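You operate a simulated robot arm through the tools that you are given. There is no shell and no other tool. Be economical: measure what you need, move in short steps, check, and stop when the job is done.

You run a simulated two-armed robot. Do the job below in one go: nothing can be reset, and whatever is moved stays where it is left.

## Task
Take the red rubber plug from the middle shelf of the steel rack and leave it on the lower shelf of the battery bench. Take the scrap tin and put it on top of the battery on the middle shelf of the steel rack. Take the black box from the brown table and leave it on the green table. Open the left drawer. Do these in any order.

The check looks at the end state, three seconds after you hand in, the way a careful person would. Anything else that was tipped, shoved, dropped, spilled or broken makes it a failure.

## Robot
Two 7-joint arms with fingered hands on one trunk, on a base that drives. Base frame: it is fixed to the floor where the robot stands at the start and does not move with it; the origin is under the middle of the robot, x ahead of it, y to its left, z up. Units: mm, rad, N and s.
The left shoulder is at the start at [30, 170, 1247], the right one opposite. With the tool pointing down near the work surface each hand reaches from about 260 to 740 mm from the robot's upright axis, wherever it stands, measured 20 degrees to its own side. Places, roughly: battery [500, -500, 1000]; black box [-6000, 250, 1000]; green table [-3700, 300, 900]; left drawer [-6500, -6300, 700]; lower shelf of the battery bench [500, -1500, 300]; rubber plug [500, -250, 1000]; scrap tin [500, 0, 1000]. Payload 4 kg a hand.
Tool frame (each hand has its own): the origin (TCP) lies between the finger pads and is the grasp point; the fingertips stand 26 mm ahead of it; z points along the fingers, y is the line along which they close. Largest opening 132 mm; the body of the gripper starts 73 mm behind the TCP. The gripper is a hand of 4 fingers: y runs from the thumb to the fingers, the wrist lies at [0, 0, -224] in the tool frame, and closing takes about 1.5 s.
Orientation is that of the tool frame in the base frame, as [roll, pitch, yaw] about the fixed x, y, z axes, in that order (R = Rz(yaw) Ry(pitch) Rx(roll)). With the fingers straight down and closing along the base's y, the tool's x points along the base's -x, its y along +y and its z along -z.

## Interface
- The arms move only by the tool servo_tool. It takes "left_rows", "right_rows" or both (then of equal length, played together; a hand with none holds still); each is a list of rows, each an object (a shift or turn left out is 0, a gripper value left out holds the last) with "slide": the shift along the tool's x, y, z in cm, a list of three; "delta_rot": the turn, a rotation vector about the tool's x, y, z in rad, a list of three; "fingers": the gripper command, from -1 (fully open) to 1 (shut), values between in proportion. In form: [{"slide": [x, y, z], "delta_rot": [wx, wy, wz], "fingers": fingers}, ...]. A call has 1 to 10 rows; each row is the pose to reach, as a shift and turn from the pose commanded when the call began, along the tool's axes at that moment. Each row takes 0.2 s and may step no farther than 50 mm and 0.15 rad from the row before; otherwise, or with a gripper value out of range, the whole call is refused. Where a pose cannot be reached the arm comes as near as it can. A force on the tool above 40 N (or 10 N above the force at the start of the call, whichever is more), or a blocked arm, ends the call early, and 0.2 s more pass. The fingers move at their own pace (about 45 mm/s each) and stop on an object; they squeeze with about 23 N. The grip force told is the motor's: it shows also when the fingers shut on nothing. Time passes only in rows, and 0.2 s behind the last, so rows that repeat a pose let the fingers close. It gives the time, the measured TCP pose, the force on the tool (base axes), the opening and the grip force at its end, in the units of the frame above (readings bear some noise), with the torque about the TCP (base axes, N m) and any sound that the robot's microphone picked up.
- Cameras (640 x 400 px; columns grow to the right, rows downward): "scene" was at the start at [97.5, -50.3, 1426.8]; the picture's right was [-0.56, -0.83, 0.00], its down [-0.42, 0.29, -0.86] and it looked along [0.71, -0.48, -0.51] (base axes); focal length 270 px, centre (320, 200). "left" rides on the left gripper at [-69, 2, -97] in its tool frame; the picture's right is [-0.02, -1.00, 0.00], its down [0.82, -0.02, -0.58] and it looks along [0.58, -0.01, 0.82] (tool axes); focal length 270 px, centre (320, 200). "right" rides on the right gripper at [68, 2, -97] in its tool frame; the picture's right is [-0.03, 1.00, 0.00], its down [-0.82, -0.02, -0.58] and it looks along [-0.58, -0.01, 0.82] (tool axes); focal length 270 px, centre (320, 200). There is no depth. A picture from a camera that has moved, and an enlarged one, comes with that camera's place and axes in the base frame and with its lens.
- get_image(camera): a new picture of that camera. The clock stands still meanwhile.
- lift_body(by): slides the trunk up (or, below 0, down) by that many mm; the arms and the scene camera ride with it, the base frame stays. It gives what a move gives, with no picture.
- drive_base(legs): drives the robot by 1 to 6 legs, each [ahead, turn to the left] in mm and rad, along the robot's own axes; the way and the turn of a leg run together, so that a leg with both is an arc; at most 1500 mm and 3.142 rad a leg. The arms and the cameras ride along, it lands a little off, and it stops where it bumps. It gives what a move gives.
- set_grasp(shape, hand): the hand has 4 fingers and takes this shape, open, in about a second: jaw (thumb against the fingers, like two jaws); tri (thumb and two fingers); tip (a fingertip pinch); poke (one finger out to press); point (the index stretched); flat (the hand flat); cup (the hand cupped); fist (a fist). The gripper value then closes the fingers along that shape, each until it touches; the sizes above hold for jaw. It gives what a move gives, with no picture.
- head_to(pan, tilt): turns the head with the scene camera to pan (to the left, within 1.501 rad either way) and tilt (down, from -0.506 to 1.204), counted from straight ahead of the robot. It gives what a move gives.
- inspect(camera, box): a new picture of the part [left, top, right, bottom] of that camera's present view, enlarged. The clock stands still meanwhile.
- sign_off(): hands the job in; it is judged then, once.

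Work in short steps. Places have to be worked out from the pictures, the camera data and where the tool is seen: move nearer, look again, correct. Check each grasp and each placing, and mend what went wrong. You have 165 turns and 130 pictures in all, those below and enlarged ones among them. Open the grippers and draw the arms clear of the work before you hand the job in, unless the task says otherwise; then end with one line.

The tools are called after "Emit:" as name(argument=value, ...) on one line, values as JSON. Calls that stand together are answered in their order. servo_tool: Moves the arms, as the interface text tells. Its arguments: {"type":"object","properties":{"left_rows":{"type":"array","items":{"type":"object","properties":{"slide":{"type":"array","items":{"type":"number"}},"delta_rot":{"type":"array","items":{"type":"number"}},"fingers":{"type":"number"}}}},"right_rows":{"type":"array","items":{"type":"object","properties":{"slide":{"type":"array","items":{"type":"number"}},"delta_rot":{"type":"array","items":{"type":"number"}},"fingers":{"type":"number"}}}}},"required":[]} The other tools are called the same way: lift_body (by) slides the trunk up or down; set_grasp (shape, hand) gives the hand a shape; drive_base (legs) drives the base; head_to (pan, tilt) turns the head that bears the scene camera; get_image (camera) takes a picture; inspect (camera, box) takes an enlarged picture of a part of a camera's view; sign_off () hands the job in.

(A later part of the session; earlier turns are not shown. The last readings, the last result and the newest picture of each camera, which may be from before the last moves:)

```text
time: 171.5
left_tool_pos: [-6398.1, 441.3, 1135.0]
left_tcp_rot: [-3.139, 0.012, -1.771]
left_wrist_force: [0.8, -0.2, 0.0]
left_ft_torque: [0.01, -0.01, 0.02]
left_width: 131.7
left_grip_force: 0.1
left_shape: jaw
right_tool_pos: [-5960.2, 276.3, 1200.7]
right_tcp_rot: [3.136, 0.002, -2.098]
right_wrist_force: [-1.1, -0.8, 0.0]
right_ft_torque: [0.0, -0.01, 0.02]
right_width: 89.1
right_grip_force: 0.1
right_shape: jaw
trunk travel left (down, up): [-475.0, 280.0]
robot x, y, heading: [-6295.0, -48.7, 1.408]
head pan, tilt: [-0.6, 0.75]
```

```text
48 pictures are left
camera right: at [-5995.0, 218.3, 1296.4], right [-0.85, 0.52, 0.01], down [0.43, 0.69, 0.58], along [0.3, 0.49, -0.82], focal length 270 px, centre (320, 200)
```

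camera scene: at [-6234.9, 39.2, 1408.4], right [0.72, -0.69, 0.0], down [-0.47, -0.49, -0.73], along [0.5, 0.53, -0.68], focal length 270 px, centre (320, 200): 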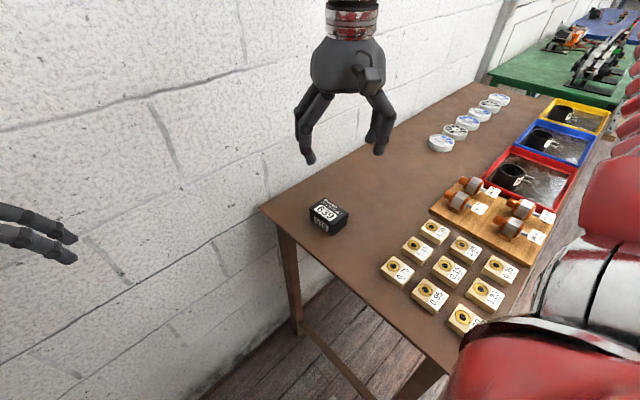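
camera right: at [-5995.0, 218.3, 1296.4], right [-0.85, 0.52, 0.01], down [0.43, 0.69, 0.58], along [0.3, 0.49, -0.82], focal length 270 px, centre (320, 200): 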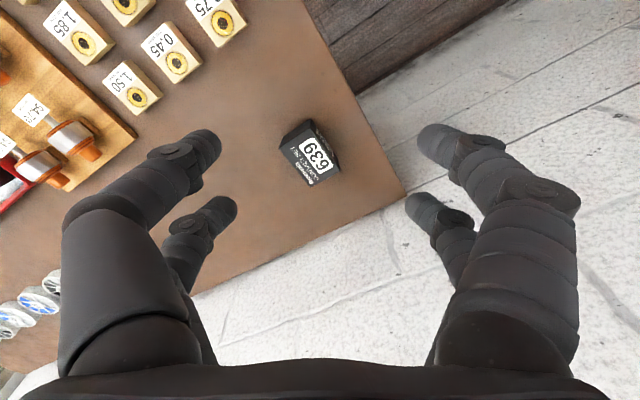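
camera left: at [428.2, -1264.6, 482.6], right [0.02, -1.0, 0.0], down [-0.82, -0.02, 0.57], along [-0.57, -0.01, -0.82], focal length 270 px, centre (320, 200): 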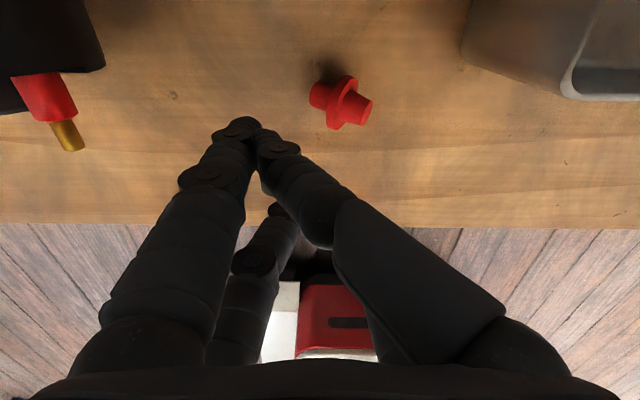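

I take a closer look at the box to find its orientation.

Emit:
inspect(camera="right", box=[250, 100, 380, 210])

Emit:
inspect(camera="scene", box=[260, 170, 400, 260])

```text
3.64 times, centred on (315, 155) of right
camera zoom: at [-5995.0, 218.3, 1296.4], right [-0.85, 0.52, 0.01], down [0.43, 0.69, 0.58], along [0.3, 0.49, -0.82], focal length 983 px, centre (338, 364)
```

zoom: 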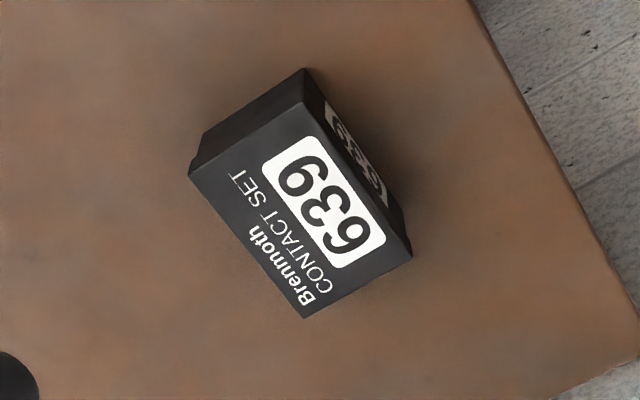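

```text
4.44 times, centred on (330, 215) of scene
camera zoom: at [-6234.9, 39.2, 1408.4], right [0.72, -0.69, 0.0], down [-0.47, -0.49, -0.73], along [0.5, 0.53, -0.68], focal length 1202 px, centre (276, 133)
```

zoom: 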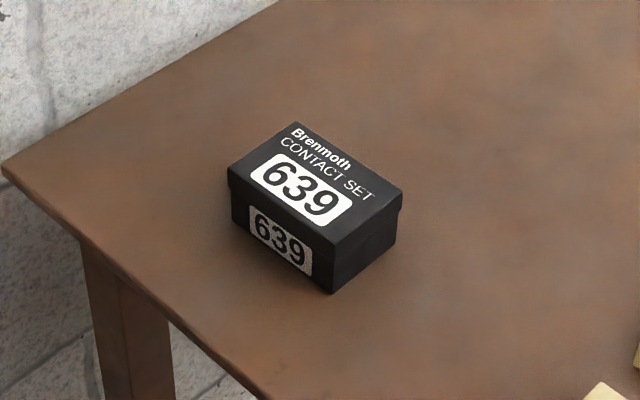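

Box is axis-aligned: 58 mm (x) × 78 mm (y), centre ≈[-5888,372], top z≈920. I rotate the right hand to close along x and go above it at z≈1020.

Emit:
servo_tool(right_rows=[{"slide": [-2.4, -0.3, 2], "delta_rot": [0, 0, -0.11]}, {"slide": [-4.8, -0.6, 5], "delta_rot": [0, 0, -0.22]}, {"slide": [-7.2, -0.9, 8], "delta_rot": [0, 0, -0.33]}, {"slide": [-9.6, -1.1, 12], "delta_rot": [0, 0, -0.44]}, {"slide": [-11.9, -1.4, 15], "delta_rot": [0, 0, -0.527]}, {"slide": [-11.9, -1.4, 18], "delta_rot": [0, 0, -0.527]}, {"slide": [-11.9, -1.4, 18], "delta_rot": [0, 0, -0.527]}])

Emit:
get_image(camera="right")

```text
time: 173.1
left_tool_pos: [-6396.6, 442.5, 1134.4]
left_tcp_rot: [-3.14, 0.01, -1.77]
left_wrist_force: [0.6, 0.5, -1.0]
left_ft_torque: [0.01, 0.01, -0.01]
left_width: 132.2
left_grip_force: 0.1
left_shape: jaw
right_tool_pos: [-5888.2, 372.1, 1019.4]
right_tcp_rot: [3.137, 0.004, -1.568]
right_wrist_force: [0.8, 0.7, 0.2]
right_ft_torque: [-0.04, 0.03, -0.02]
right_width: 89.1
right_grip_force: 0.1
right_shape: jaw
trunk travel left (down, up): [-475.0, 280.0]
robot x, y, heading: [-6294.8, -45.4, 1.415]
head pan, tilt: [-0.6, 0.75]
```

```text
45 pictures are left
camera right: at [-5889.7, 304.1, 1116.5], right [-1.0, 0.02, 0.0], down [0.02, 0.81, 0.58], along [0.01, 0.58, -0.81], focal length 270 px, centre (320, 200)
```

right: 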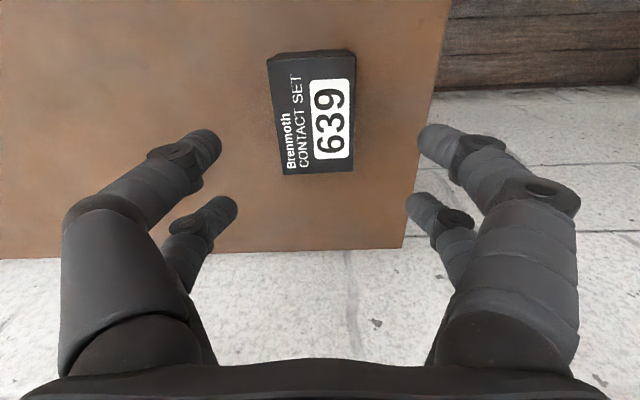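

Centred within 2 mm. I descend to TCP ≈918 and close.

Emit:
servo_tool(right_rows=[{"slide": [0, -0.2, 4]}, {"slide": [0, -0.2, 7]}, {"slide": [0, -0.2, 9]}, {"slide": [0, -0.2, 10.1]}, {"slide": [0, -0.2, 10.1]}])

Emit:
inspect(camera="scene", box=[240, 110, 420, 260])

```text
time: 174.3
left_tool_pos: [-6398.4, 442.5, 1133.8]
left_tcp_rot: [-3.141, 0.01, -1.771]
left_wrist_force: [0.6, 0.6, -0.7]
left_ft_torque: [0.03, -0.01, -0.03]
left_width: 132.0
left_grip_force: 0.0
left_shape: jaw
right_tool_pos: [-5887.4, 375.0, 919.0]
right_tcp_rot: [3.138, 0.006, -1.571]
right_wrist_force: [0.0, 0.1, -0.2]
right_ft_torque: [-0.01, 0.03, -0.01]
right_width: 88.9
right_grip_force: 0.2
right_shape: jaw
trunk travel left (down, up): [-475.0, 280.0]
robot x, y, heading: [-6292.7, -45.3, 1.415]
head pan, tilt: [-0.6, 0.75]
```

```text
2.67 times, centred on (330, 185) of scene
camera zoom: at [-6234.8, 39.6, 1408.3], right [0.72, -0.69, 0.0], down [-0.47, -0.49, -0.73], along [0.5, 0.53, -0.68], focal length 721 px, centre (293, 240)
```

zoom: 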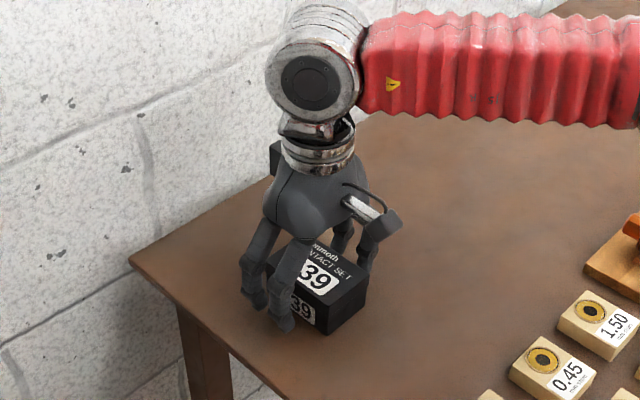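

Fingers straddle the box well. Close the grip.

Emit:
servo_tool(right_rows=[{"fingers": 1}, {}, {}, {}, {}, {}])

Emit:
servo_tool(right_rows=[{"slide": [0, 0, -2]}, {"slide": [0, 0, -5]}, {"slide": [0, 0, -10]}, {"slide": [0, 0, -15]}, {"slide": [0, 0, -20]}, {"slide": [0, 0, -24]}, {"slide": [0, 0, -24]}])

Emit:
get_image(camera="right")

```text
time: 175.7
left_tool_pos: [-6397.4, 443.1, 1134.1]
left_tcp_rot: [-3.14, 0.009, -1.772]
left_wrist_force: [-0.3, 0.0, 0.0]
left_ft_torque: [0.01, 0.03, -0.02]
left_width: 132.2
left_grip_force: 0.1
left_shape: jaw
right_tool_pos: [-5888.3, 374.6, 919.7]
right_tcp_rot: [3.139, 0.004, -1.57]
right_wrist_force: [0.1, 0.9, 0.7]
right_ft_torque: [0.02, 0.0, -0.01]
right_width: 50.9
right_grip_force: 23.5
right_shape: jaw
trunk travel left (down, up): [-475.0, 280.0]
robot x, y, heading: [-6296.5, -45.2, 1.412]
head pan, tilt: [-0.6, 0.75]
```

```text
time: 177.3
left_tool_pos: [-6397.5, 443.2, 1133.1]
left_tcp_rot: [-3.14, 0.011, -1.773]
left_wrist_force: [0.3, -0.4, -1.3]
left_ft_torque: [-0.01, 0.05, 0.02]
left_width: 132.0
left_grip_force: 0.0
left_shape: jaw
right_tool_pos: [-5886.7, 369.4, 1158.8]
right_tcp_rot: [3.136, 0.005, -1.571]
right_wrist_force: [-0.1, -0.5, -0.5]
right_ft_torque: [-0.01, -0.01, 0.01]
right_width: 51.0
right_grip_force: 22.6
right_shape: jaw
trunk travel left (down, up): [-475.0, 280.0]
robot x, y, heading: [-6294.5, -44.4, 1.413]
head pan, tilt: [-0.6, 0.75]
```

```text
43 pictures are left
camera right: at [-5886.8, 301.9, 1256.0], right [-1.0, 0.03, 0.0], down [0.02, 0.81, 0.58], along [0.01, 0.58, -0.81], focal length 270 px, centre (320, 200)
```

right: 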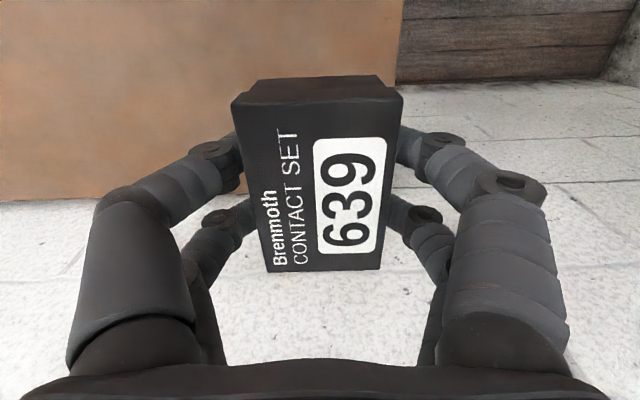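

Box is held. I back out to the aisle and turn right to face +x.

Emit:
drive_base(legs=[[-520, 0]])

Emit:
drive_base(legs=[[0, -0.36]])

Emit:
drive_base(legs=[[0, -0.36]])

Emit:
drive_base(legs=[[0, -0.36]])

Emit:
drive_base(legs=[[0, -0.33]])

Emit:
head_to(pan=0.4, tilt=0.4)

Emit:
get_image(camera="scene")

```text
time: 180.4
left_tool_pos: [-6482.5, -71.8, 1134.8]
left_tcp_rot: [-3.139, 0.01, -1.766]
left_wrist_force: [-0.8, -0.1, 0.5]
left_ft_torque: [-0.04, -0.02, -0.01]
left_width: 131.9
left_grip_force: 0.1
left_shape: jaw
right_tool_pos: [-5970.2, -140.3, 1159.8]
right_tcp_rot: [3.138, 0.004, -1.567]
right_wrist_force: [-0.2, 0.8, -0.9]
right_ft_torque: [0.02, -0.03, 0.01]
right_width: 51.2
right_grip_force: 23.5
right_shape: jaw
trunk travel left (down, up): [-475.0, 280.0]
robot x, y, heading: [-6375.7, -560.8, 1.414]
head pan, tilt: [-0.6, 0.75]
```

```text
time: 182.0
left_tool_pos: [-6305.1, -66.5, 1134.8]
left_tcp_rot: [-3.141, 0.01, -2.123]
left_wrist_force: [0.9, 0.3, -0.1]
left_ft_torque: [-0.04, 0.02, 0.0]
left_width: 132.1
left_grip_force: 0.0
left_shape: jaw
right_tool_pos: [-5850.0, -310.9, 1160.3]
right_tcp_rot: [3.137, 0.004, -1.923]
right_wrist_force: [0.5, 0.4, -0.4]
right_ft_torque: [0.01, 0.04, -0.02]
right_width: 51.0
right_grip_force: 23.5
right_shape: jaw
trunk travel left (down, up): [-475.0, 280.0]
robot x, y, heading: [-6394.2, -549.0, 1.056]
head pan, tilt: [-0.6, 0.75]
```

```text
time: 183.6
left_tool_pos: [-6140.1, -129.0, 1134.4]
left_tcp_rot: [-3.14, 0.011, -2.484]
left_wrist_force: [-0.1, 0.4, 0.1]
left_ft_torque: [-0.02, 0.02, 0.02]
left_width: 132.1
left_grip_force: 0.0
left_shape: jaw
right_tool_pos: [-5799.8, -517.3, 1160.2]
right_tcp_rot: [3.138, 0.004, -2.282]
right_wrist_force: [-0.3, -0.2, 0.1]
right_ft_torque: [-0.02, 0.0, 0.01]
right_width: 50.9
right_grip_force: 22.9
right_shape: jaw
trunk travel left (down, up): [-475.0, 280.0]
robot x, y, heading: [-6407.6, -533.5, 0.69]
head pan, tilt: [-0.6, 0.75]
```

```text
time: 185.3
left_tool_pos: [-6012.6, -247.4, 1135.5]
left_tcp_rot: [-3.141, 0.009, -2.841]
left_wrist_force: [0.1, -0.4, 0.1]
left_ft_torque: [-0.03, 0.02, 0.0]
left_width: 131.9
left_grip_force: 0.0
left_shape: jaw
right_tool_pos: [-5828.5, -730.9, 1160.6]
right_tcp_rot: [3.138, 0.002, -2.641]
right_wrist_force: [-0.4, -0.3, -0.8]
right_ft_torque: [-0.02, 0.01, 0.0]
right_width: 51.0
right_grip_force: 23.0
right_shape: jaw
trunk travel left (down, up): [-475.0, 280.0]
robot x, y, heading: [-6412.7, -515.7, 0.337]
head pan, tilt: [-0.6, 0.75]
```

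```text
time: 186.8
left_tool_pos: [-5946.2, -391.4, 1135.8]
left_tcp_rot: [-3.139, 0.011, 3.11]
left_wrist_force: [1.1, 0.5, -0.1]
left_ft_torque: [0.03, 0.02, -0.01]
left_width: 131.9
left_grip_force: 0.1
left_shape: jaw
right_tool_pos: [-5931.4, -907.2, 1160.4]
right_tcp_rot: [3.139, 0.004, -2.974]
right_wrist_force: [0.4, 0.2, -1.3]
right_ft_torque: [0.02, 0.01, 0.0]
right_width: 51.0
right_grip_force: 23.0
right_shape: jaw
trunk travel left (down, up): [-475.0, 280.0]
robot x, y, heading: [-6410.1, -494.7, 0.009]
head pan, tilt: [-0.6, 0.75]
```

```text
time: 188.1
left_tool_pos: [-5947.0, -391.9, 1136.9]
left_tcp_rot: [-3.139, 0.011, 3.111]
left_wrist_force: [-1.1, 0.3, -0.3]
left_ft_torque: [-0.02, 0.0, 0.02]
left_width: 132.1
left_grip_force: 0.0
left_shape: jaw
right_tool_pos: [-5932.3, -908.3, 1161.8]
right_tcp_rot: [3.138, 0.003, -2.972]
right_wrist_force: [0.2, 0.1, -1.5]
right_ft_torque: [-0.02, 0.0, 0.02]
right_width: 50.6
right_grip_force: 22.7
right_shape: jaw
trunk travel left (down, up): [-475.0, 280.0]
robot x, y, heading: [-6409.2, -491.4, 0.01]
head pan, tilt: [0.4, 0.4]
```

```text
42 pictures are left
camera scene: at [-6303.0, -455.8, 1439.3], right [0.4, -0.92, 0.0], down [-0.36, -0.15, -0.92], along [0.85, 0.36, -0.39], focal length 270 px, centre (320, 200)
```

scene: 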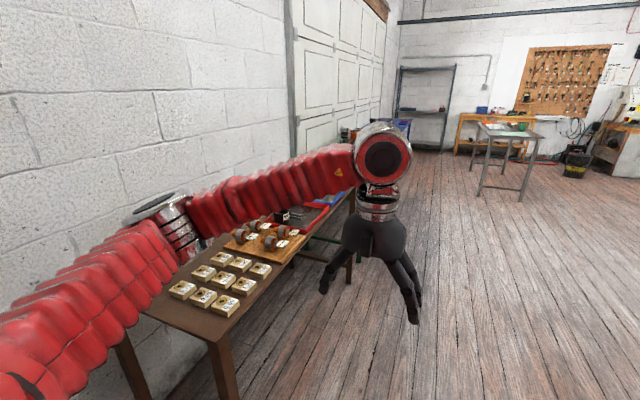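

Drive 2.5 m back along the aisle to the green table and turn left to face it.

Emit:
drive_base(legs=[[1500, 0], [1000, 0]])

Emit:
drive_base(legs=[[0, 0.36]])

Emit:
drive_base(legs=[[0, 0.36]])

Emit:
drive_base(legs=[[0, 0.36]])

Emit:
drive_base(legs=[[0, 0.36]])

Emit:
head_to(pan=-0.2, tilt=0.55)

Emit:
get_image(camera="scene")

```text
time: 200.4
left_tool_pos: [-3462.6, -436.3, 1136.0]
left_tcp_rot: [-3.14, 0.01, 3.072]
left_wrist_force: [0.3, -0.2, 0.6]
left_ft_torque: [0.01, -0.01, -0.01]
left_width: 132.0
left_grip_force: 0.0
left_shape: jaw
right_tool_pos: [-3467.8, -952.5, 1160.6]
right_tcp_rot: [3.139, 0.003, -3.009]
right_wrist_force: [0.3, -0.3, -0.8]
right_ft_torque: [0.01, -0.02, 0.0]
right_width: 50.9
right_grip_force: 23.2
right_shape: jaw
trunk travel left (down, up): [-475.0, 280.0]
robot x, y, heading: [-3925.5, -520.2, -0.029]
head pan, tilt: [0.4, 0.4]
```

```text
time: 202.0
left_tool_pos: [-3527.0, -274.3, 1136.2]
left_tcp_rot: [-3.14, 0.011, -2.842]
left_wrist_force: [-0.2, -0.1, -0.5]
left_ft_torque: [0.04, -0.01, -0.01]
left_width: 132.1
left_grip_force: 0.1
left_shape: jaw
right_tool_pos: [-3346.3, -756.2, 1162.4]
right_tcp_rot: [3.138, 0.002, -2.638]
right_wrist_force: [0.7, 0.0, -0.1]
right_ft_torque: [-0.02, -0.03, -0.02]
right_width: 50.8
right_grip_force: 23.3
right_shape: jaw
trunk travel left (down, up): [-475.0, 280.0]
robot x, y, heading: [-3926.3, -543.0, 0.338]
head pan, tilt: [0.4, 0.4]
```

```text
time: 203.7
left_tool_pos: [-3652.0, -149.5, 1137.5]
left_tcp_rot: [-3.14, 0.01, -2.475]
left_wrist_force: [0.1, -0.3, -1.2]
left_ft_torque: [0.03, 0.02, 0.02]
left_width: 131.9
left_grip_force: 0.1
left_shape: jaw
right_tool_pos: [-3308.7, -535.4, 1163.0]
right_tcp_rot: [3.138, 0.002, -2.274]
right_wrist_force: [0.2, 0.0, -1.4]
right_ft_torque: [-0.02, 0.01, 0.0]
right_width: 50.4
right_grip_force: 23.5
right_shape: jaw
trunk travel left (down, up): [-475.0, 280.0]
robot x, y, heading: [-3917.8, -556.1, 0.711]
head pan, tilt: [0.4, 0.4]
```

```text
time: 205.3
left_tool_pos: [-3810.5, -82.0, 1138.0]
left_tcp_rot: [3.141, 0.011, -2.114]
left_wrist_force: [-0.6, -0.1, -0.6]
left_ft_torque: [0.02, 0.0, -0.02]
left_width: 131.8
left_grip_force: 0.1
left_shape: jaw
right_tool_pos: [-3353.8, -322.6, 1161.9]
right_tcp_rot: [3.138, 0.002, -1.915]
right_wrist_force: [-0.2, 0.0, -0.2]
right_ft_torque: [0.0, 0.01, 0.01]
right_width: 50.7
right_grip_force: 23.1
right_shape: jaw
trunk travel left (down, up): [-475.0, 280.0]
robot x, y, heading: [-3894.7, -566.4, 1.066]
head pan, tilt: [0.4, 0.4]
```

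```text
time: 206.9
left_tool_pos: [-3990.5, -80.2, 1138.6]
left_tcp_rot: [-3.141, 0.01, -1.748]
left_wrist_force: [-0.4, 0.1, 0.6]
left_ft_torque: [-0.01, 0.01, -0.04]
left_width: 132.0
left_grip_force: 0.0
left_shape: jaw
right_tool_pos: [-3477.5, -141.5, 1163.8]
right_tcp_rot: [3.138, 0.0, -1.547]
right_wrist_force: [0.0, 0.8, -0.7]
right_ft_torque: [-0.02, 0.04, 0.01]
right_width: 50.4
right_grip_force: 22.9
right_shape: jaw
trunk travel left (down, up): [-475.0, 280.0]
robot x, y, heading: [-3875.5, -568.7, 1.437]
head pan, tilt: [0.4, 0.4]
```

```text
time: 207.9
left_tool_pos: [-3990.7, -80.0, 1139.8]
left_tcp_rot: [-3.138, 0.01, -1.748]
left_wrist_force: [0.2, 0.8, 0.0]
left_ft_torque: [-0.01, -0.04, -0.02]
left_width: 131.9
left_grip_force: 0.1
left_shape: jaw
right_tool_pos: [-3477.4, -142.0, 1164.9]
right_tcp_rot: [3.137, 0.002, -1.545]
right_wrist_force: [-0.4, -0.5, -0.7]
right_ft_torque: [0.01, -0.01, 0.0]
right_width: 50.7
right_grip_force: 22.8
right_shape: jaw
trunk travel left (down, up): [-475.0, 280.0]
robot x, y, heading: [-3870.7, -565.7, 1.431]
head pan, tilt: [-0.201, 0.55]
```

```text
41 pictures are left
camera scene: at [-3841.8, -456.6, 1425.7], right [0.94, -0.33, 0.0], down [-0.17, -0.49, -0.85], along [0.28, 0.8, -0.52], focal length 270 px, centre (320, 200)
```

scene: 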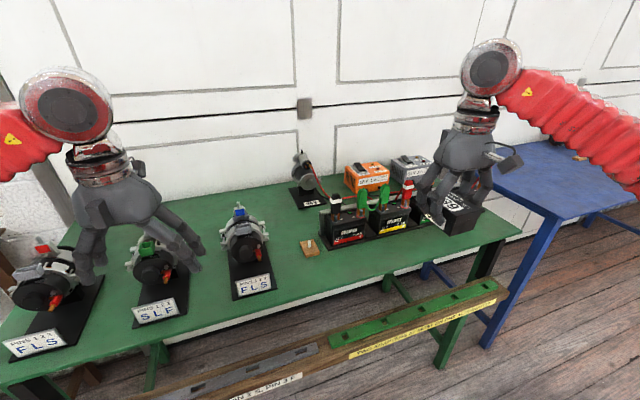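

The green table has free space near [-3650,62] between the alternators and batteries. I move the box above it at height.

Emit:
servo_tool(right_rows=[{"slide": [-3, 2.4, 0]}, {"slide": [-6, 4.8, 0]}, {"slide": [-9, 7.2, 0]}, {"slide": [-12, 9.6, 0]}, {"slide": [-15, 12, 0]}, {"slide": [-18, 14.4, 0]}, {"slide": [-20.8, 16.8, 0]}, {"slide": [-20.8, 16.8, 3]}, {"slide": [-20.8, 16.8, 6]}, {"slide": [-20.8, 16.8, 6]}])

Emit:
get_image(camera="right")

Emit:
get_image(camera="scene")

```text
time: 210.1
left_tool_pos: [-3992.2, -81.0, 1139.5]
left_tcp_rot: [-3.14, 0.011, -1.749]
left_wrist_force: [0.0, 0.4, 0.2]
left_ft_torque: [-0.01, -0.02, -0.01]
left_width: 131.9
left_grip_force: 0.1
left_shape: jaw
right_tool_pos: [-3650.5, 62.0, 1104.8]
right_tcp_rot: [3.137, 0.003, -1.546]
right_wrist_force: [0.5, -0.3, -0.6]
right_ft_torque: [0.0, -0.01, -0.01]
right_width: 50.4
right_grip_force: 22.5
right_shape: jaw
trunk travel left (down, up): [-475.0, 280.0]
robot x, y, heading: [-3873.6, -568.6, 1.431]
head pan, tilt: [-0.201, 0.55]
```

```text
40 pictures are left
camera right: at [-3650.5, -6.6, 1200.7], right [-1.0, 0.0, 0.0], down [0.0, 0.81, 0.58], along [0.0, 0.58, -0.81], focal length 270 px, centre (320, 200)
```

right: 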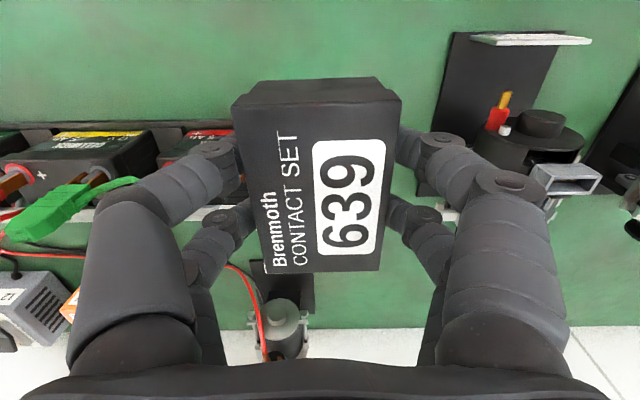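

```text
39 pictures are left
camera scene: at [-3840.4, -456.9, 1425.7], right [0.94, -0.33, 0.0], down [-0.17, -0.49, -0.85], along [0.28, 0.8, -0.52], focal length 270 px, centre (320, 200)
```

scene: 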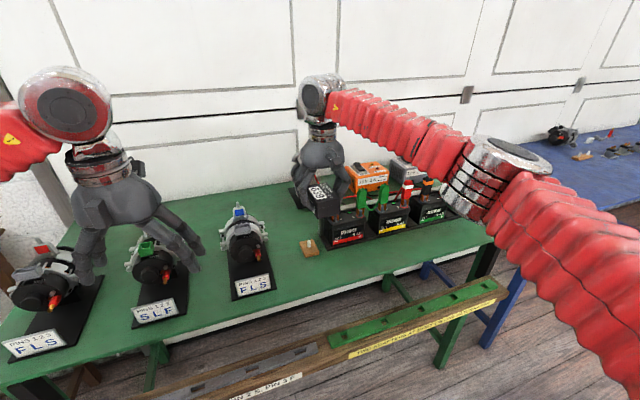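

Clear below. I lower to TCP ≈935 and then feel for contact.

Emit:
servo_tool(right_rows=[{"slide": [0, 0, 4]}, {"slide": [0, 0, 8]}, {"slide": [0, 0, 12]}, {"slide": [0, 0, 15.5]}, {"slide": [0, 0, 17]}, {"slide": [0, 0, 17]}])

Emit:
inspect(camera="scene", box=[230, 150, 450, 300])

```text
time: 211.5
left_tool_pos: [-3991.0, -80.9, 1140.1]
left_tcp_rot: [-3.141, 0.01, -1.75]
left_wrist_force: [-0.4, 0.1, 1.1]
left_ft_torque: [0.0, 0.0, 0.03]
left_width: 132.2
left_grip_force: 0.1
left_shape: jaw
right_tool_pos: [-3650.9, 64.2, 933.3]
right_tcp_rot: [3.137, 0.003, -1.548]
right_wrist_force: [0.2, 0.1, -1.2]
right_ft_torque: [-0.02, 0.0, 0.0]
right_width: 50.2
right_grip_force: 23.3
right_shape: jaw
trunk travel left (down, up): [-475.0, 280.0]
robot x, y, heading: [-3869.7, -567.3, 1.43]
head pan, tilt: [-0.201, 0.55]
```

```text
2.67 times, centred on (340, 225) of scene
camera zoom: at [-3840.9, -456.6, 1425.7], right [0.94, -0.33, 0.0], down [-0.17, -0.49, -0.85], along [0.28, 0.8, -0.52], focal length 721 px, centre (267, 133)
```

zoom: 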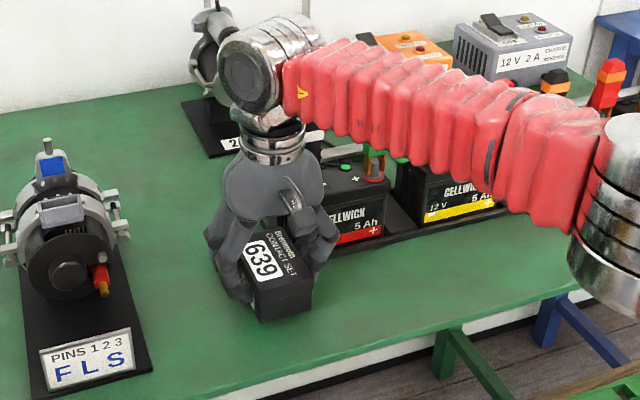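

A small tan block lies close behind; I shift the box 16 mm toward the front edge (edge y≈-17) and lower gradually.

Emit:
servo_tool(right_rows=[{"slide": [1.6, 0, 0]}, {"slide": [1.6, 0, 0.5]}, {"slide": [1.6, 0, 1]}, {"slide": [1.6, 0, 1.4]}, {"slide": [1.6, 0, 1.4]}])

Emit:
inspect(camera="scene", box=[260, 190, 400, 300])

```text
time: 212.7
left_tool_pos: [-3991.4, -80.3, 1139.2]
left_tcp_rot: [-3.139, 0.011, -1.749]
left_wrist_force: [-0.3, -0.2, 0.8]
left_ft_torque: [0.0, -0.01, 0.01]
left_width: 132.1
left_grip_force: 0.1
left_shape: jaw
right_tool_pos: [-3650.7, 47.6, 920.2]
right_tcp_rot: [3.138, 0.002, -1.548]
right_wrist_force: [0.0, 0.4, -0.4]
right_ft_torque: [-0.04, -0.02, 0.06]
right_width: 50.5
right_grip_force: 22.7
right_shape: jaw
trunk travel left (down, up): [-475.0, 280.0]
robot x, y, heading: [-3875.4, -565.5, 1.43]
head pan, tilt: [-0.201, 0.55]
```

```text
3.64 times, centred on (330, 245) of scene
camera zoom: at [-3840.7, -456.7, 1425.6], right [0.94, -0.33, 0.0], down [-0.17, -0.49, -0.85], along [0.28, 0.8, -0.52], focal length 983 px, centre (284, 36)
```

zoom: 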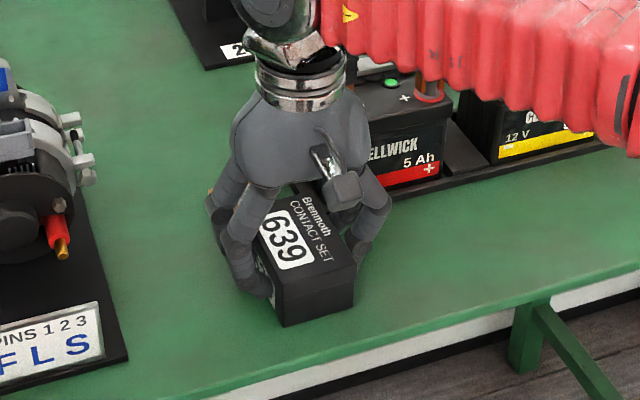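

Emit:
servo_tool(right_rows=[{"slide": [0, 0, 0.3]}, {"slide": [0, 0, 0.6]}, {"slide": [0, 0, 0.9]}, {"slide": [0, 0, 0.9]}])

```text
time: 213.7
left_tool_pos: [-3990.1, -83.8, 1140.3]
left_tcp_rot: [-3.141, 0.014, -1.75]
left_wrist_force: [0.7, 1.3, -0.3]
left_ft_torque: [0.01, 0.0, -0.01]
left_width: 132.0
left_grip_force: 0.0
left_shape: jaw
right_tool_pos: [-3651.9, 47.0, 917.6]
right_tcp_rot: [3.138, 0.01, -1.548]
right_wrist_force: [3.9, 0.9, 33.8]
right_ft_torque: [-0.02, -0.31, -0.02]
right_width: 51.4
right_grip_force: 23.2
right_shape: jaw
trunk travel left (down, up): [-475.0, 280.0]
robot x, y, heading: [-3873.2, -566.7, 1.436]
head pan, tilt: [-0.201, 0.55]
```

Contact at TCP ≈918 (the box is on the table). I relieve to 918, open gently, and raise.

Emit:
servo_tool(right_rows=[{"slide": [0, 0, -0.7]}, {"slide": [0, 0, -0.7], "fingers": 0}, {"slide": [0, 0, -0.7], "fingers": -0.35}, {"slide": [0, 0, -0.7]}, {"slide": [0, 0, -0.7]}])

Emit:
servo_tool(right_rows=[{"slide": [0, 0, -2]}, {"slide": [0, 0, -5]}, {"slide": [0, 0, -9]}, {"slide": [0, 0, -13]}, {"slide": [0, 0, -17]}, {"slide": [0, 0, -21]}, {"slide": [0, 0, -25]}, {"slide": [0, 0, -25]}])

Emit:
get_image(camera="right")

Emit:
get_image(camera="scene")

```text
time: 214.9
left_tool_pos: [-3990.0, -80.2, 1140.3]
left_tcp_rot: [-3.139, 0.011, -1.75]
left_wrist_force: [0.3, -0.2, 0.5]
left_ft_torque: [0.04, -0.02, -0.04]
left_width: 132.0
left_grip_force: 0.1
left_shape: jaw
right_tool_pos: [-3650.3, 46.6, 918.9]
right_tcp_rot: [3.139, 0.0, -1.547]
right_wrist_force: [0.0, 0.5, -0.3]
right_ft_torque: [-0.02, 0.0, 0.01]
right_width: 88.7
right_grip_force: 0.1
right_shape: jaw
trunk travel left (down, up): [-475.0, 280.0]
robot x, y, heading: [-3875.0, -567.9, 1.431]
head pan, tilt: [-0.201, 0.55]
```

```text
time: 216.7
left_tool_pos: [-3988.8, -81.6, 1139.1]
left_tcp_rot: [-3.14, 0.009, -1.75]
left_wrist_force: [-1.0, -0.2, 0.0]
left_ft_torque: [-0.02, 0.02, 0.01]
left_width: 132.2
left_grip_force: 0.0
left_shape: jaw
right_tool_pos: [-3648.7, 45.0, 1168.5]
right_tcp_rot: [3.137, 0.003, -1.547]
right_wrist_force: [0.8, -0.4, 0.6]
right_ft_torque: [-0.05, 0.05, 0.0]
right_width: 88.8
right_grip_force: 0.2
right_shape: jaw
trunk travel left (down, up): [-475.0, 280.0]
robot x, y, heading: [-3873.5, -564.4, 1.435]
head pan, tilt: [-0.201, 0.55]
```

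```text
36 pictures are left
camera right: at [-3648.6, -23.5, 1265.2], right [-1.0, 0.0, 0.0], down [0.0, 0.82, 0.58], along [0.0, 0.58, -0.82], focal length 270 px, centre (320, 200)
```

right: 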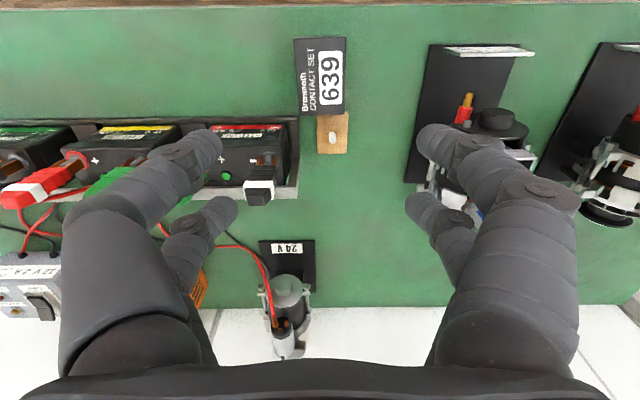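

```text
35 pictures are left
camera scene: at [-3840.4, -456.2, 1425.5], right [0.94, -0.33, 0.0], down [-0.17, -0.49, -0.85], along [0.28, 0.8, -0.52], focal length 270 px, centre (320, 200)
```

scene: 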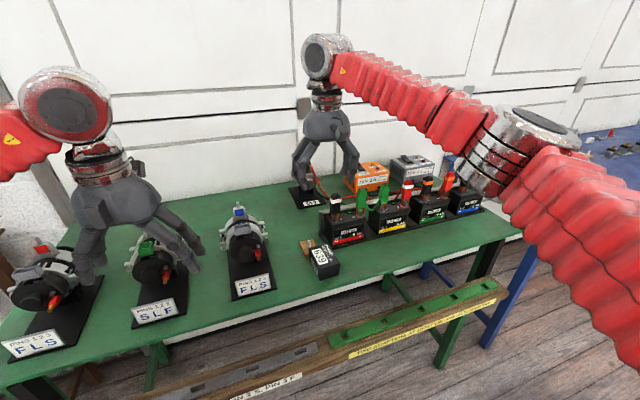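

Emit:
inspect(camera="right", box=[270, 20, 390, 170])

Emit:
inspect(camera="scene", box=[280, 220, 370, 290])

```text
2.67 times, centred on (330, 95) of right
camera zoom: at [-3648.6, -23.5, 1265.2], right [-1.0, 0.0, 0.0], down [0.0, 0.82, 0.58], along [0.0, 0.58, -0.82], focal length 721 px, centre (293, 480)
```

zoom: 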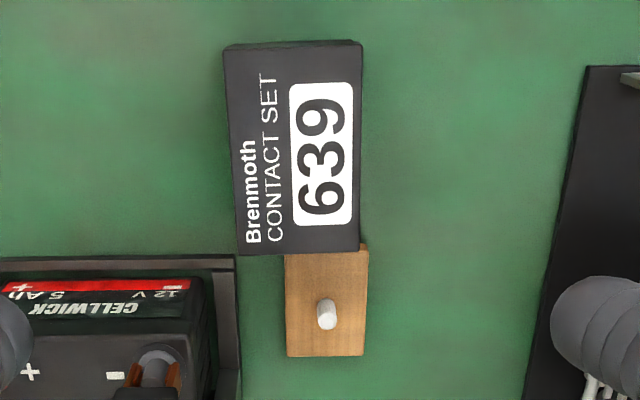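

```text
5.71 times, centred on (325, 255) of scene
camera zoom: at [-3840.4, -456.2, 1425.5], right [0.94, -0.33, 0.0], down [-0.17, -0.49, -0.85], along [0.28, 0.8, -0.52], focal length 1545 px, centre (291, -114)
```

zoom: 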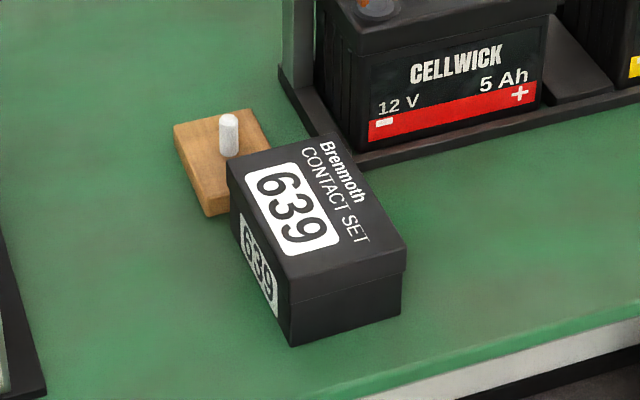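

The box rests on the green table, not touching anything. Now retract the right hand, back off, and turn toward the drawer cabinet at [-6500,-6300].

Emit:
servo_tool(right_rows=[{"slide": [4, 0, 0]}, {"slide": [8, 0, 0]}, {"slide": [12, 0, 0]}, {"slide": [16, 0, 0]}, {"slide": [20, 0, 0]}])

Emit:
drive_base(legs=[[-500, 0], [0, 0.72]])

Emit:
drive_base(legs=[[0, 0.72]])

Emit:
drive_base(legs=[[0, 0.72]])

Emit:
drive_base(legs=[[0, 0.72]])

Emit:
head_to(pan=0.0, tilt=0.35)

Emit:
get_image(camera="scene")

```text
time: 217.9
left_tool_pos: [-3990.4, -81.9, 1139.7]
left_tcp_rot: [-3.14, 0.011, -1.749]
left_wrist_force: [0.7, -0.3, 0.4]
left_ft_torque: [0.0, 0.01, -0.03]
left_width: 131.9
left_grip_force: 0.1
left_shape: jaw
right_tool_pos: [-3645.0, -156.0, 1168.3]
right_tcp_rot: [3.139, 0.003, -1.548]
right_wrist_force: [-0.4, 0.5, 0.4]
right_ft_torque: [0.02, 0.02, -0.01]
right_width: 88.4
right_grip_force: 0.0
right_shape: jaw
trunk travel left (down, up): [-475.0, 280.0]
robot x, y, heading: [-3872.5, -568.1, 1.436]
head pan, tilt: [-0.201, 0.55]
```

```text
time: 223.1
left_tool_pos: [-4350.0, -781.6, 1139.6]
left_tcp_rot: [-3.14, 0.008, -1.02]
left_wrist_force: [0.0, 0.3, -0.5]
left_ft_torque: [0.01, 0.03, 0.02]
left_width: 132.2
left_grip_force: 0.1
left_shape: jaw
right_tool_pos: [-4043.4, -606.3, 1167.2]
right_tcp_rot: [3.138, 0.002, -0.819]
right_wrist_force: [0.1, 0.7, 0.0]
right_ft_torque: [-0.04, -0.01, 0.01]
right_width: 88.6
right_grip_force: 0.1
right_shape: jaw
trunk travel left (down, up): [-475.0, 280.0]
robot x, y, heading: [-3898.9, -1046.3, 2.159]
head pan, tilt: [-0.201, 0.55]
```

```text
time: 225.6
left_tool_pos: [-4415.9, -1139.5, 1139.9]
left_tcp_rot: [-3.139, 0.009, -0.299]
left_wrist_force: [-0.5, 0.1, -0.1]
left_ft_torque: [0.0, 0.04, -0.03]
left_width: 132.0
left_grip_force: 0.1
left_shape: jaw
right_tool_pos: [-4301.4, -804.8, 1168.5]
right_tcp_rot: [3.138, 0.005, -0.096]
right_wrist_force: [0.3, 0.2, 0.3]
right_ft_torque: [0.01, 0.03, 0.02]
right_width: 89.2
right_grip_force: 0.0
right_shape: jaw
trunk travel left (down, up): [-475.0, 280.0]
robot x, y, heading: [-3896.0, -1002.6, 2.879]
head pan, tilt: [-0.201, 0.55]
```

```text
time: 228.1
left_tool_pos: [-4199.8, -1440.2, 1141.1]
left_tcp_rot: [-3.14, 0.01, 0.405]
left_wrist_force: [0.3, 0.0, 0.8]
left_ft_torque: [0.0, -0.02, 0.01]
left_width: 131.9
left_grip_force: 0.0
left_shape: jaw
right_tool_pos: [-4328.8, -1110.9, 1168.6]
right_tcp_rot: [3.138, 0.002, 0.604]
right_wrist_force: [0.1, -1.3, -0.2]
right_ft_torque: [-0.04, -0.01, -0.03]
right_width: 89.2
right_grip_force: 0.0
right_shape: jaw
trunk travel left (down, up): [-475.0, 280.0]
robot x, y, heading: [-3911.4, -963.1, -2.699]
head pan, tilt: [-0.201, 0.55]
```

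```text
time: 230.7
left_tool_pos: [-3813.9, -1514.3, 1139.8]
left_tcp_rot: [-3.14, 0.009, 1.125]
left_wrist_force: [0.0, -0.9, 0.9]
left_ft_torque: [-0.05, 0.01, -0.02]
left_width: 131.9
left_grip_force: 0.1
left_shape: jaw
right_tool_pos: [-4127.6, -1351.2, 1169.4]
right_tcp_rot: [3.141, 0.003, 1.325]
right_wrist_force: [-0.5, -0.4, 0.7]
right_ft_torque: [0.01, -0.02, 0.02]
right_width: 89.0
right_grip_force: 0.0
right_shape: jaw
trunk travel left (down, up): [-475.0, 280.0]
robot x, y, heading: [-3949.5, -948.6, -1.983]
head pan, tilt: [-0.201, 0.55]
```

```text
time: 231.4
left_tool_pos: [-3816.0, -1512.5, 1140.5]
left_tcp_rot: [3.141, 0.011, 1.123]
left_wrist_force: [0.2, 1.7, 0.6]
left_ft_torque: [0.02, -0.07, 0.01]
left_width: 132.1
left_grip_force: 0.0
left_shape: jaw
right_tool_pos: [-4130.2, -1349.7, 1170.8]
right_tcp_rot: [3.137, 0.004, 1.325]
right_wrist_force: [-1.1, -0.2, -0.1]
right_ft_torque: [-0.02, -0.04, 0.02]
right_width: 88.8
right_grip_force: 0.0
right_shape: jaw
trunk travel left (down, up): [-475.0, 280.0]
robot x, y, heading: [-3952.3, -947.4, -1.985]
head pan, tilt: [0.0, 0.351]
```

```text
32 pictures are left
camera scene: at [-4001.1, -1054.7, 1443.9], right [-0.92, 0.4, 0.0], down [0.14, 0.32, -0.94], along [-0.38, -0.86, -0.34], focal length 270 px, centre (320, 200)
```

scene: 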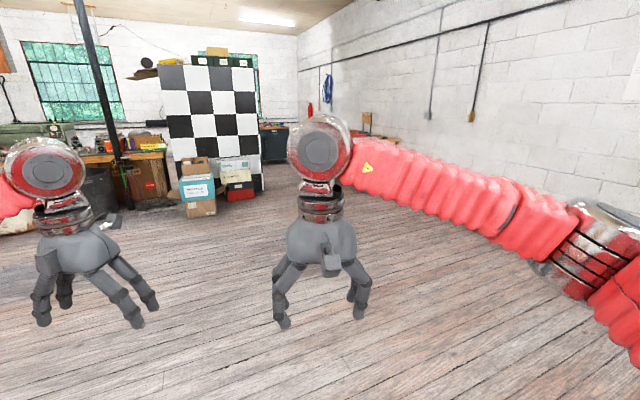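

The way ahead is clear; the cabinet lies beyond. I drive 3 m forward and look again.

Emit:
drive_base(legs=[[1500, 0], [1500, 0]])

Emit:
head_to(pan=-0.3, tilt=0.35)

Emit:
get_image(camera="scene")

```text
time: 246.1
left_tool_pos: [-5073.6, -4260.6, 1140.3]
left_tcp_rot: [-3.139, 0.009, 1.102]
left_wrist_force: [-0.2, -0.4, -0.2]
left_ft_torque: [0.01, -0.02, 0.01]
left_width: 131.9
left_grip_force: 0.2
left_shape: jaw
right_tool_pos: [-5383.3, -4091.6, 1168.9]
right_tcp_rot: [3.137, 0.003, 1.304]
right_wrist_force: [0.6, -0.2, -0.6]
right_ft_torque: [0.07, -0.03, 0.03]
right_width: 89.2
right_grip_force: 0.2
right_shape: jaw
trunk travel left (down, up): [-475.0, 280.0]
robot x, y, heading: [-5198.8, -3692.5, -2.003]
head pan, tilt: [0.0, 0.351]
```

```text
time: 246.9
left_tool_pos: [-5072.6, -4261.5, 1142.4]
left_tcp_rot: [-3.14, 0.01, 1.103]
left_wrist_force: [-0.4, -0.2, 0.0]
left_ft_torque: [-0.05, -0.02, 0.02]
left_width: 132.1
left_grip_force: 0.1
left_shape: jaw
right_tool_pos: [-5383.2, -4092.2, 1171.0]
right_tcp_rot: [3.138, 0.003, 1.305]
right_wrist_force: [0.4, 0.2, 0.1]
right_ft_torque: [-0.02, -0.01, -0.02]
right_width: 89.3
right_grip_force: 0.0
right_shape: jaw
trunk travel left (down, up): [-475.0, 280.0]
robot x, y, heading: [-5197.9, -3690.8, -2.003]
head pan, tilt: [-0.3, 0.351]
```

```text
31 pictures are left
camera scene: at [-5272.4, -3783.7, 1443.9], right [-0.74, 0.67, 0.0], down [0.23, 0.26, -0.94], along [-0.63, -0.7, -0.34], focal length 270 px, centre (320, 200)
```

scene: 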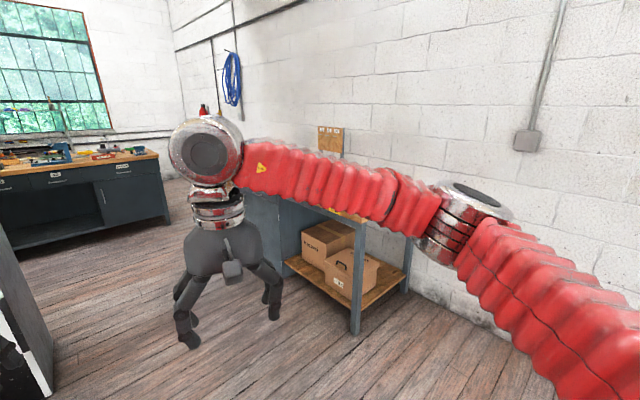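

The cabinet/bench along the right wall (front x≈-6400) extends toward y≈-6500. I drive to about [-5700,-5900] and turn right to face it.

Emit:
drive_base(legs=[[0, 0.209], [1500, 0], [700, 0]])

Emit:
drive_base(legs=[[0, -0.68]])

Emit:
drive_base(legs=[[0, -0.66]])

Emit:
head_to(pan=0.0, tilt=0.6)

Emit:
get_image(camera="scene")

```text
time: 258.9
left_tool_pos: [-5497.0, -6375.4, 1140.9]
left_tcp_rot: [-3.139, 0.009, 1.295]
left_wrist_force: [0.0, -0.7, 0.3]
left_ft_torque: [0.01, -0.04, 0.02]
left_width: 132.1
left_grip_force: 0.0
left_shape: jaw
right_tool_pos: [-5833.8, -6268.4, 1170.8]
right_tcp_rot: [3.138, 0.002, 1.496]
right_wrist_force: [0.6, 0.4, 0.7]
right_ft_torque: [0.0, 0.03, -0.01]
right_width: 89.0
right_grip_force: 0.1
right_shape: jaw
trunk travel left (down, up): [-475.0, 280.0]
robot x, y, heading: [-5724.9, -5840.3, -1.818]
head pan, tilt: [-0.3, 0.351]
```

```text
time: 261.3
left_tool_pos: [-5884.1, -6402.1, 1141.5]
left_tcp_rot: [-3.14, 0.008, 0.617]
left_wrist_force: [0.4, -0.5, -0.3]
left_ft_torque: [0.03, 0.01, 0.02]
left_width: 132.0
left_grip_force: 0.0
left_shape: jaw
right_tool_pos: [-6079.9, -6107.7, 1171.8]
right_tcp_rot: [3.139, 0.002, 0.818]
right_wrist_force: [-0.2, 0.3, -0.8]
right_ft_torque: [0.01, 0.02, -0.01]
right_width: 89.2
right_grip_force: 0.1
right_shape: jaw
trunk travel left (down, up): [-475.0, 280.0]
robot x, y, heading: [-5707.2, -5871.4, -2.494]
head pan, tilt: [-0.3, 0.351]
```

```text
time: 263.7
left_tool_pos: [-6170.3, -6184.1, 1142.4]
left_tcp_rot: [-3.141, 0.009, -0.039]
left_wrist_force: [-0.2, 0.1, 0.0]
left_ft_torque: [-0.01, -0.01, 0.03]
left_width: 132.2
left_grip_force: 0.2
left_shape: jaw
right_tool_pos: [-6146.5, -5830.9, 1172.1]
right_tcp_rot: [3.137, 0.004, 0.162]
right_wrist_force: [-1.0, -0.2, -0.7]
right_ft_torque: [0.0, 0.02, 0.0]
right_width: 89.3
right_grip_force: 0.0
right_shape: jaw
trunk travel left (down, up): [-475.0, 280.0]
robot x, y, heading: [-5704.9, -5910.7, -3.138]
head pan, tilt: [-0.3, 0.351]
```

```text
time: 264.5
left_tool_pos: [-6169.2, -6186.9, 1143.1]
left_tcp_rot: [-3.137, 0.012, -0.037]
left_wrist_force: [0.7, -0.8, -0.3]
left_ft_torque: [0.02, 0.01, -0.01]
left_width: 132.2
left_grip_force: 0.0
left_shape: jaw
right_tool_pos: [-6145.2, -5834.6, 1173.8]
right_tcp_rot: [3.14, 0.003, 0.163]
right_wrist_force: [0.1, -0.5, 0.7]
right_ft_torque: [0.04, 0.0, -0.02]
right_width: 89.2
right_grip_force: 0.0
right_shape: jaw
trunk travel left (down, up): [-475.0, 280.0]
robot x, y, heading: [-5705.0, -5912.7, -3.142]
head pan, tilt: [0.0, 0.6]
```

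```text
30 pictures are left
camera scene: at [-5820.5, -5914.1, 1421.2], right [0.0, 1.0, 0.0], down [0.57, 0.0, -0.82], along [-0.82, 0.0, -0.57], focal length 270 px, centre (320, 200)
```

scene: 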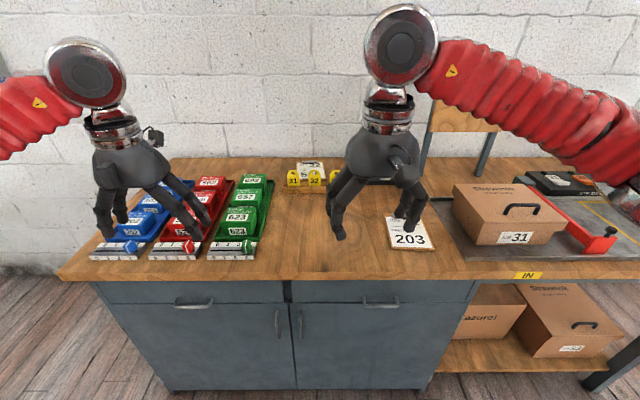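

Two drawers; the left one's handle is at ≈[-6320,-6307,680]. I zoom on it.

Emit:
inspect(camera="scene", box=[90, 250, 310, 390])

```text
2.86 times, centred on (200, 320) of scene
camera zoom: at [-5820.5, -5914.1, 1421.2], right [0.0, 1.0, 0.0], down [0.57, 0.0, -0.82], along [-0.82, 0.0, -0.57], focal length 772 px, centre (663, -143)
```

zoom: 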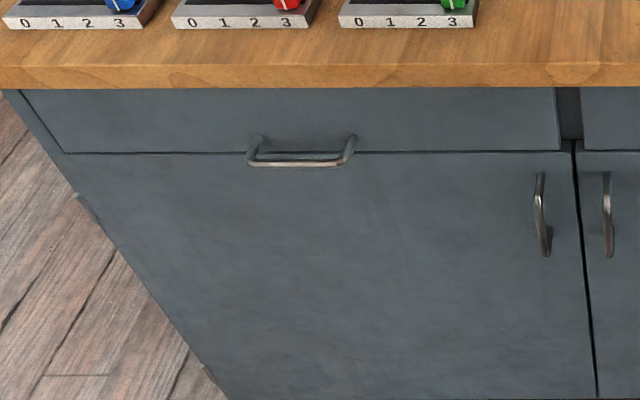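

It's a bow handle, horizontal bar. I'll pinch it with fingers pointing forward. First lower the trunk 350 and begin pitching the left hand forward.

Emit:
lift_body(by=-350)

Emit:
servo_tool(left_rows=[{"slide": [0, 2, 0], "delta_rot": [0, -0.14, 0], "fingers": 0}, {"slide": [-0.5, 4, 1], "delta_rot": [0, -0.28, 0]}, {"slide": [-1, 6, 3], "delta_rot": [0, -0.42, 0]}, {"slide": [-1.5, 8, 5], "delta_rot": [0, -0.56, 0]}, {"slide": [-2, 10, 7], "delta_rot": [0, -0.7, 0]}, {"slide": [-2.5, 12, 9], "delta_rot": [0, -0.84, 0]}, {"slide": [-3, 12, 10], "delta_rot": [0, -0.98, 0]}, {"slide": [-3, 12, 10], "delta_rot": [0, -1.12, 0]}, {"slide": [-3, 12, 10], "delta_rot": [0, -1.26, 0]}, {"slide": [-3, 12, 10], "delta_rot": [0, -1.4, 0]}])

Emit:
get_image(camera="scene")

```text
time: 267.9
left_tool_pos: [-6169.5, -6183.9, 793.7]
left_tcp_rot: [-3.141, 0.011, -0.038]
left_wrist_force: [-0.7, -0.1, -0.5]
left_ft_torque: [-0.01, 0.03, -0.01]
left_width: 131.8
left_grip_force: 0.1
left_shape: jaw
right_tool_pos: [-6145.0, -5832.2, 823.7]
right_tcp_rot: [3.136, 0.005, 0.163]
right_wrist_force: [-1.0, 0.4, -0.5]
right_ft_torque: [0.03, 0.02, -0.01]
right_width: 88.8
right_grip_force: 0.0
right_shape: jaw
trunk travel left (down, up): [-125.0, 630.0]
robot x, y, heading: [-5706.7, -5914.2, -3.138]
head pan, tilt: [0.0, 0.6]
```

```text
time: 270.3
left_tool_pos: [-6118.4, -6345.3, 622.3]
left_tcp_rot: [2.968, 1.088, -0.197]
left_wrist_force: [0.3, 1.2, 0.4]
left_ft_torque: [0.0, -0.03, -0.02]
left_width: 66.1
left_grip_force: 0.0
left_shape: jaw
left hand out of reach, approached as far as the arm can: row 5, 6, 7, 8, 9, 10
right_tool_pos: [-6145.7, -5830.8, 823.2]
right_tcp_rot: [3.138, 0.004, 0.161]
right_wrist_force: [-0.4, 0.5, -0.7]
right_ft_torque: [0.0, 0.01, -0.01]
right_width: 89.0
right_grip_force: 0.0
right_shape: jaw
trunk travel left (down, up): [-125.0, 630.0]
robot x, y, heading: [-5703.8, -5910.8, -3.142]
head pan, tilt: [0.0, 0.6]
stopped in row 10 (left hand): the arm was blocked; the commanded pose is now the measured one
```

```text
28 pictures are left
camera scene: at [-5940.8, -5911.3, 1060.4], right [0.0, 1.0, 0.0], down [0.57, 0.0, -0.82], along [-0.82, 0.0, -0.57], focal length 270 px, centre (320, 200)
```

scene: 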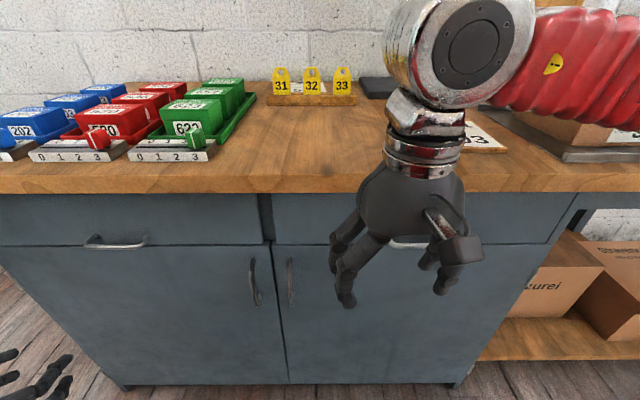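

The hand is too near the body. Re-triangulated: handle bar at ≈[-6269,-6260,742], drawer face x≈-6304. I back up 150 mm and finish the pitch while moving forward.

Emit:
drive_base(legs=[[-150, 0]])

Emit:
servo_tool(left_rows=[{"slide": [-3, -0.8, 1.6], "delta_rot": [0, -0.09, 0]}, {"slide": [-6, -1.6, 3.2], "delta_rot": [0, -0.19, 0]}, {"slide": [-9, -2.4, 4.8], "delta_rot": [0, -0.28, 0]}, {"slide": [-12.2, -3.2, 6.4], "delta_rot": [0, -0.38, 0]}, {"slide": [-15.6, -4.1, 8.2], "delta_rot": [0, -0.475, 0]}, {"slide": [-15.6, -4.1, 8.2], "delta_rot": [0, -0.475, 0]}])

```text
time: 271.7
left_tool_pos: [-5965.8, -6344.1, 621.6]
left_tcp_rot: [2.972, 1.087, -0.198]
left_wrist_force: [0.2, 0.2, -0.4]
left_ft_torque: [0.02, -0.02, 0.0]
left_width: 66.0
left_grip_force: 0.1
left_shape: jaw
right_tool_pos: [-5991.0, -5831.3, 822.9]
right_tcp_rot: [3.138, 0.003, 0.16]
right_wrist_force: [0.0, 0.3, -0.2]
right_ft_torque: [-0.02, 0.02, 0.02]
right_width: 89.1
right_grip_force: 0.1
right_shape: jaw
trunk travel left (down, up): [-125.0, 630.0]
robot x, y, heading: [-5553.5, -5909.7, -3.142]
head pan, tilt: [0.0, 0.6]
```

```text
time: 273.1
left_tool_pos: [-6080.3, -6329.1, 780.4]
left_tcp_rot: [1.609, 1.492, -1.577]
left_wrist_force: [-0.3, -1.2, -0.1]
left_ft_torque: [0.02, -0.03, 0.03]
left_width: 65.9
left_grip_force: 0.0
left_shape: jaw
left hand out of reach, approached as far as the arm can: row 2, 3, 4, 5, 6
right_tool_pos: [-5992.1, -5829.3, 823.4]
right_tcp_rot: [3.137, 0.003, 0.161]
right_wrist_force: [0.3, -1.2, -0.4]
right_ft_torque: [0.0, 0.0, 0.01]
right_width: 89.3
right_grip_force: 0.0
right_shape: jaw
trunk travel left (down, up): [-125.0, 630.0]
robot x, y, heading: [-5553.9, -5913.1, -3.144]
head pan, tilt: [0.0, 0.6]
```

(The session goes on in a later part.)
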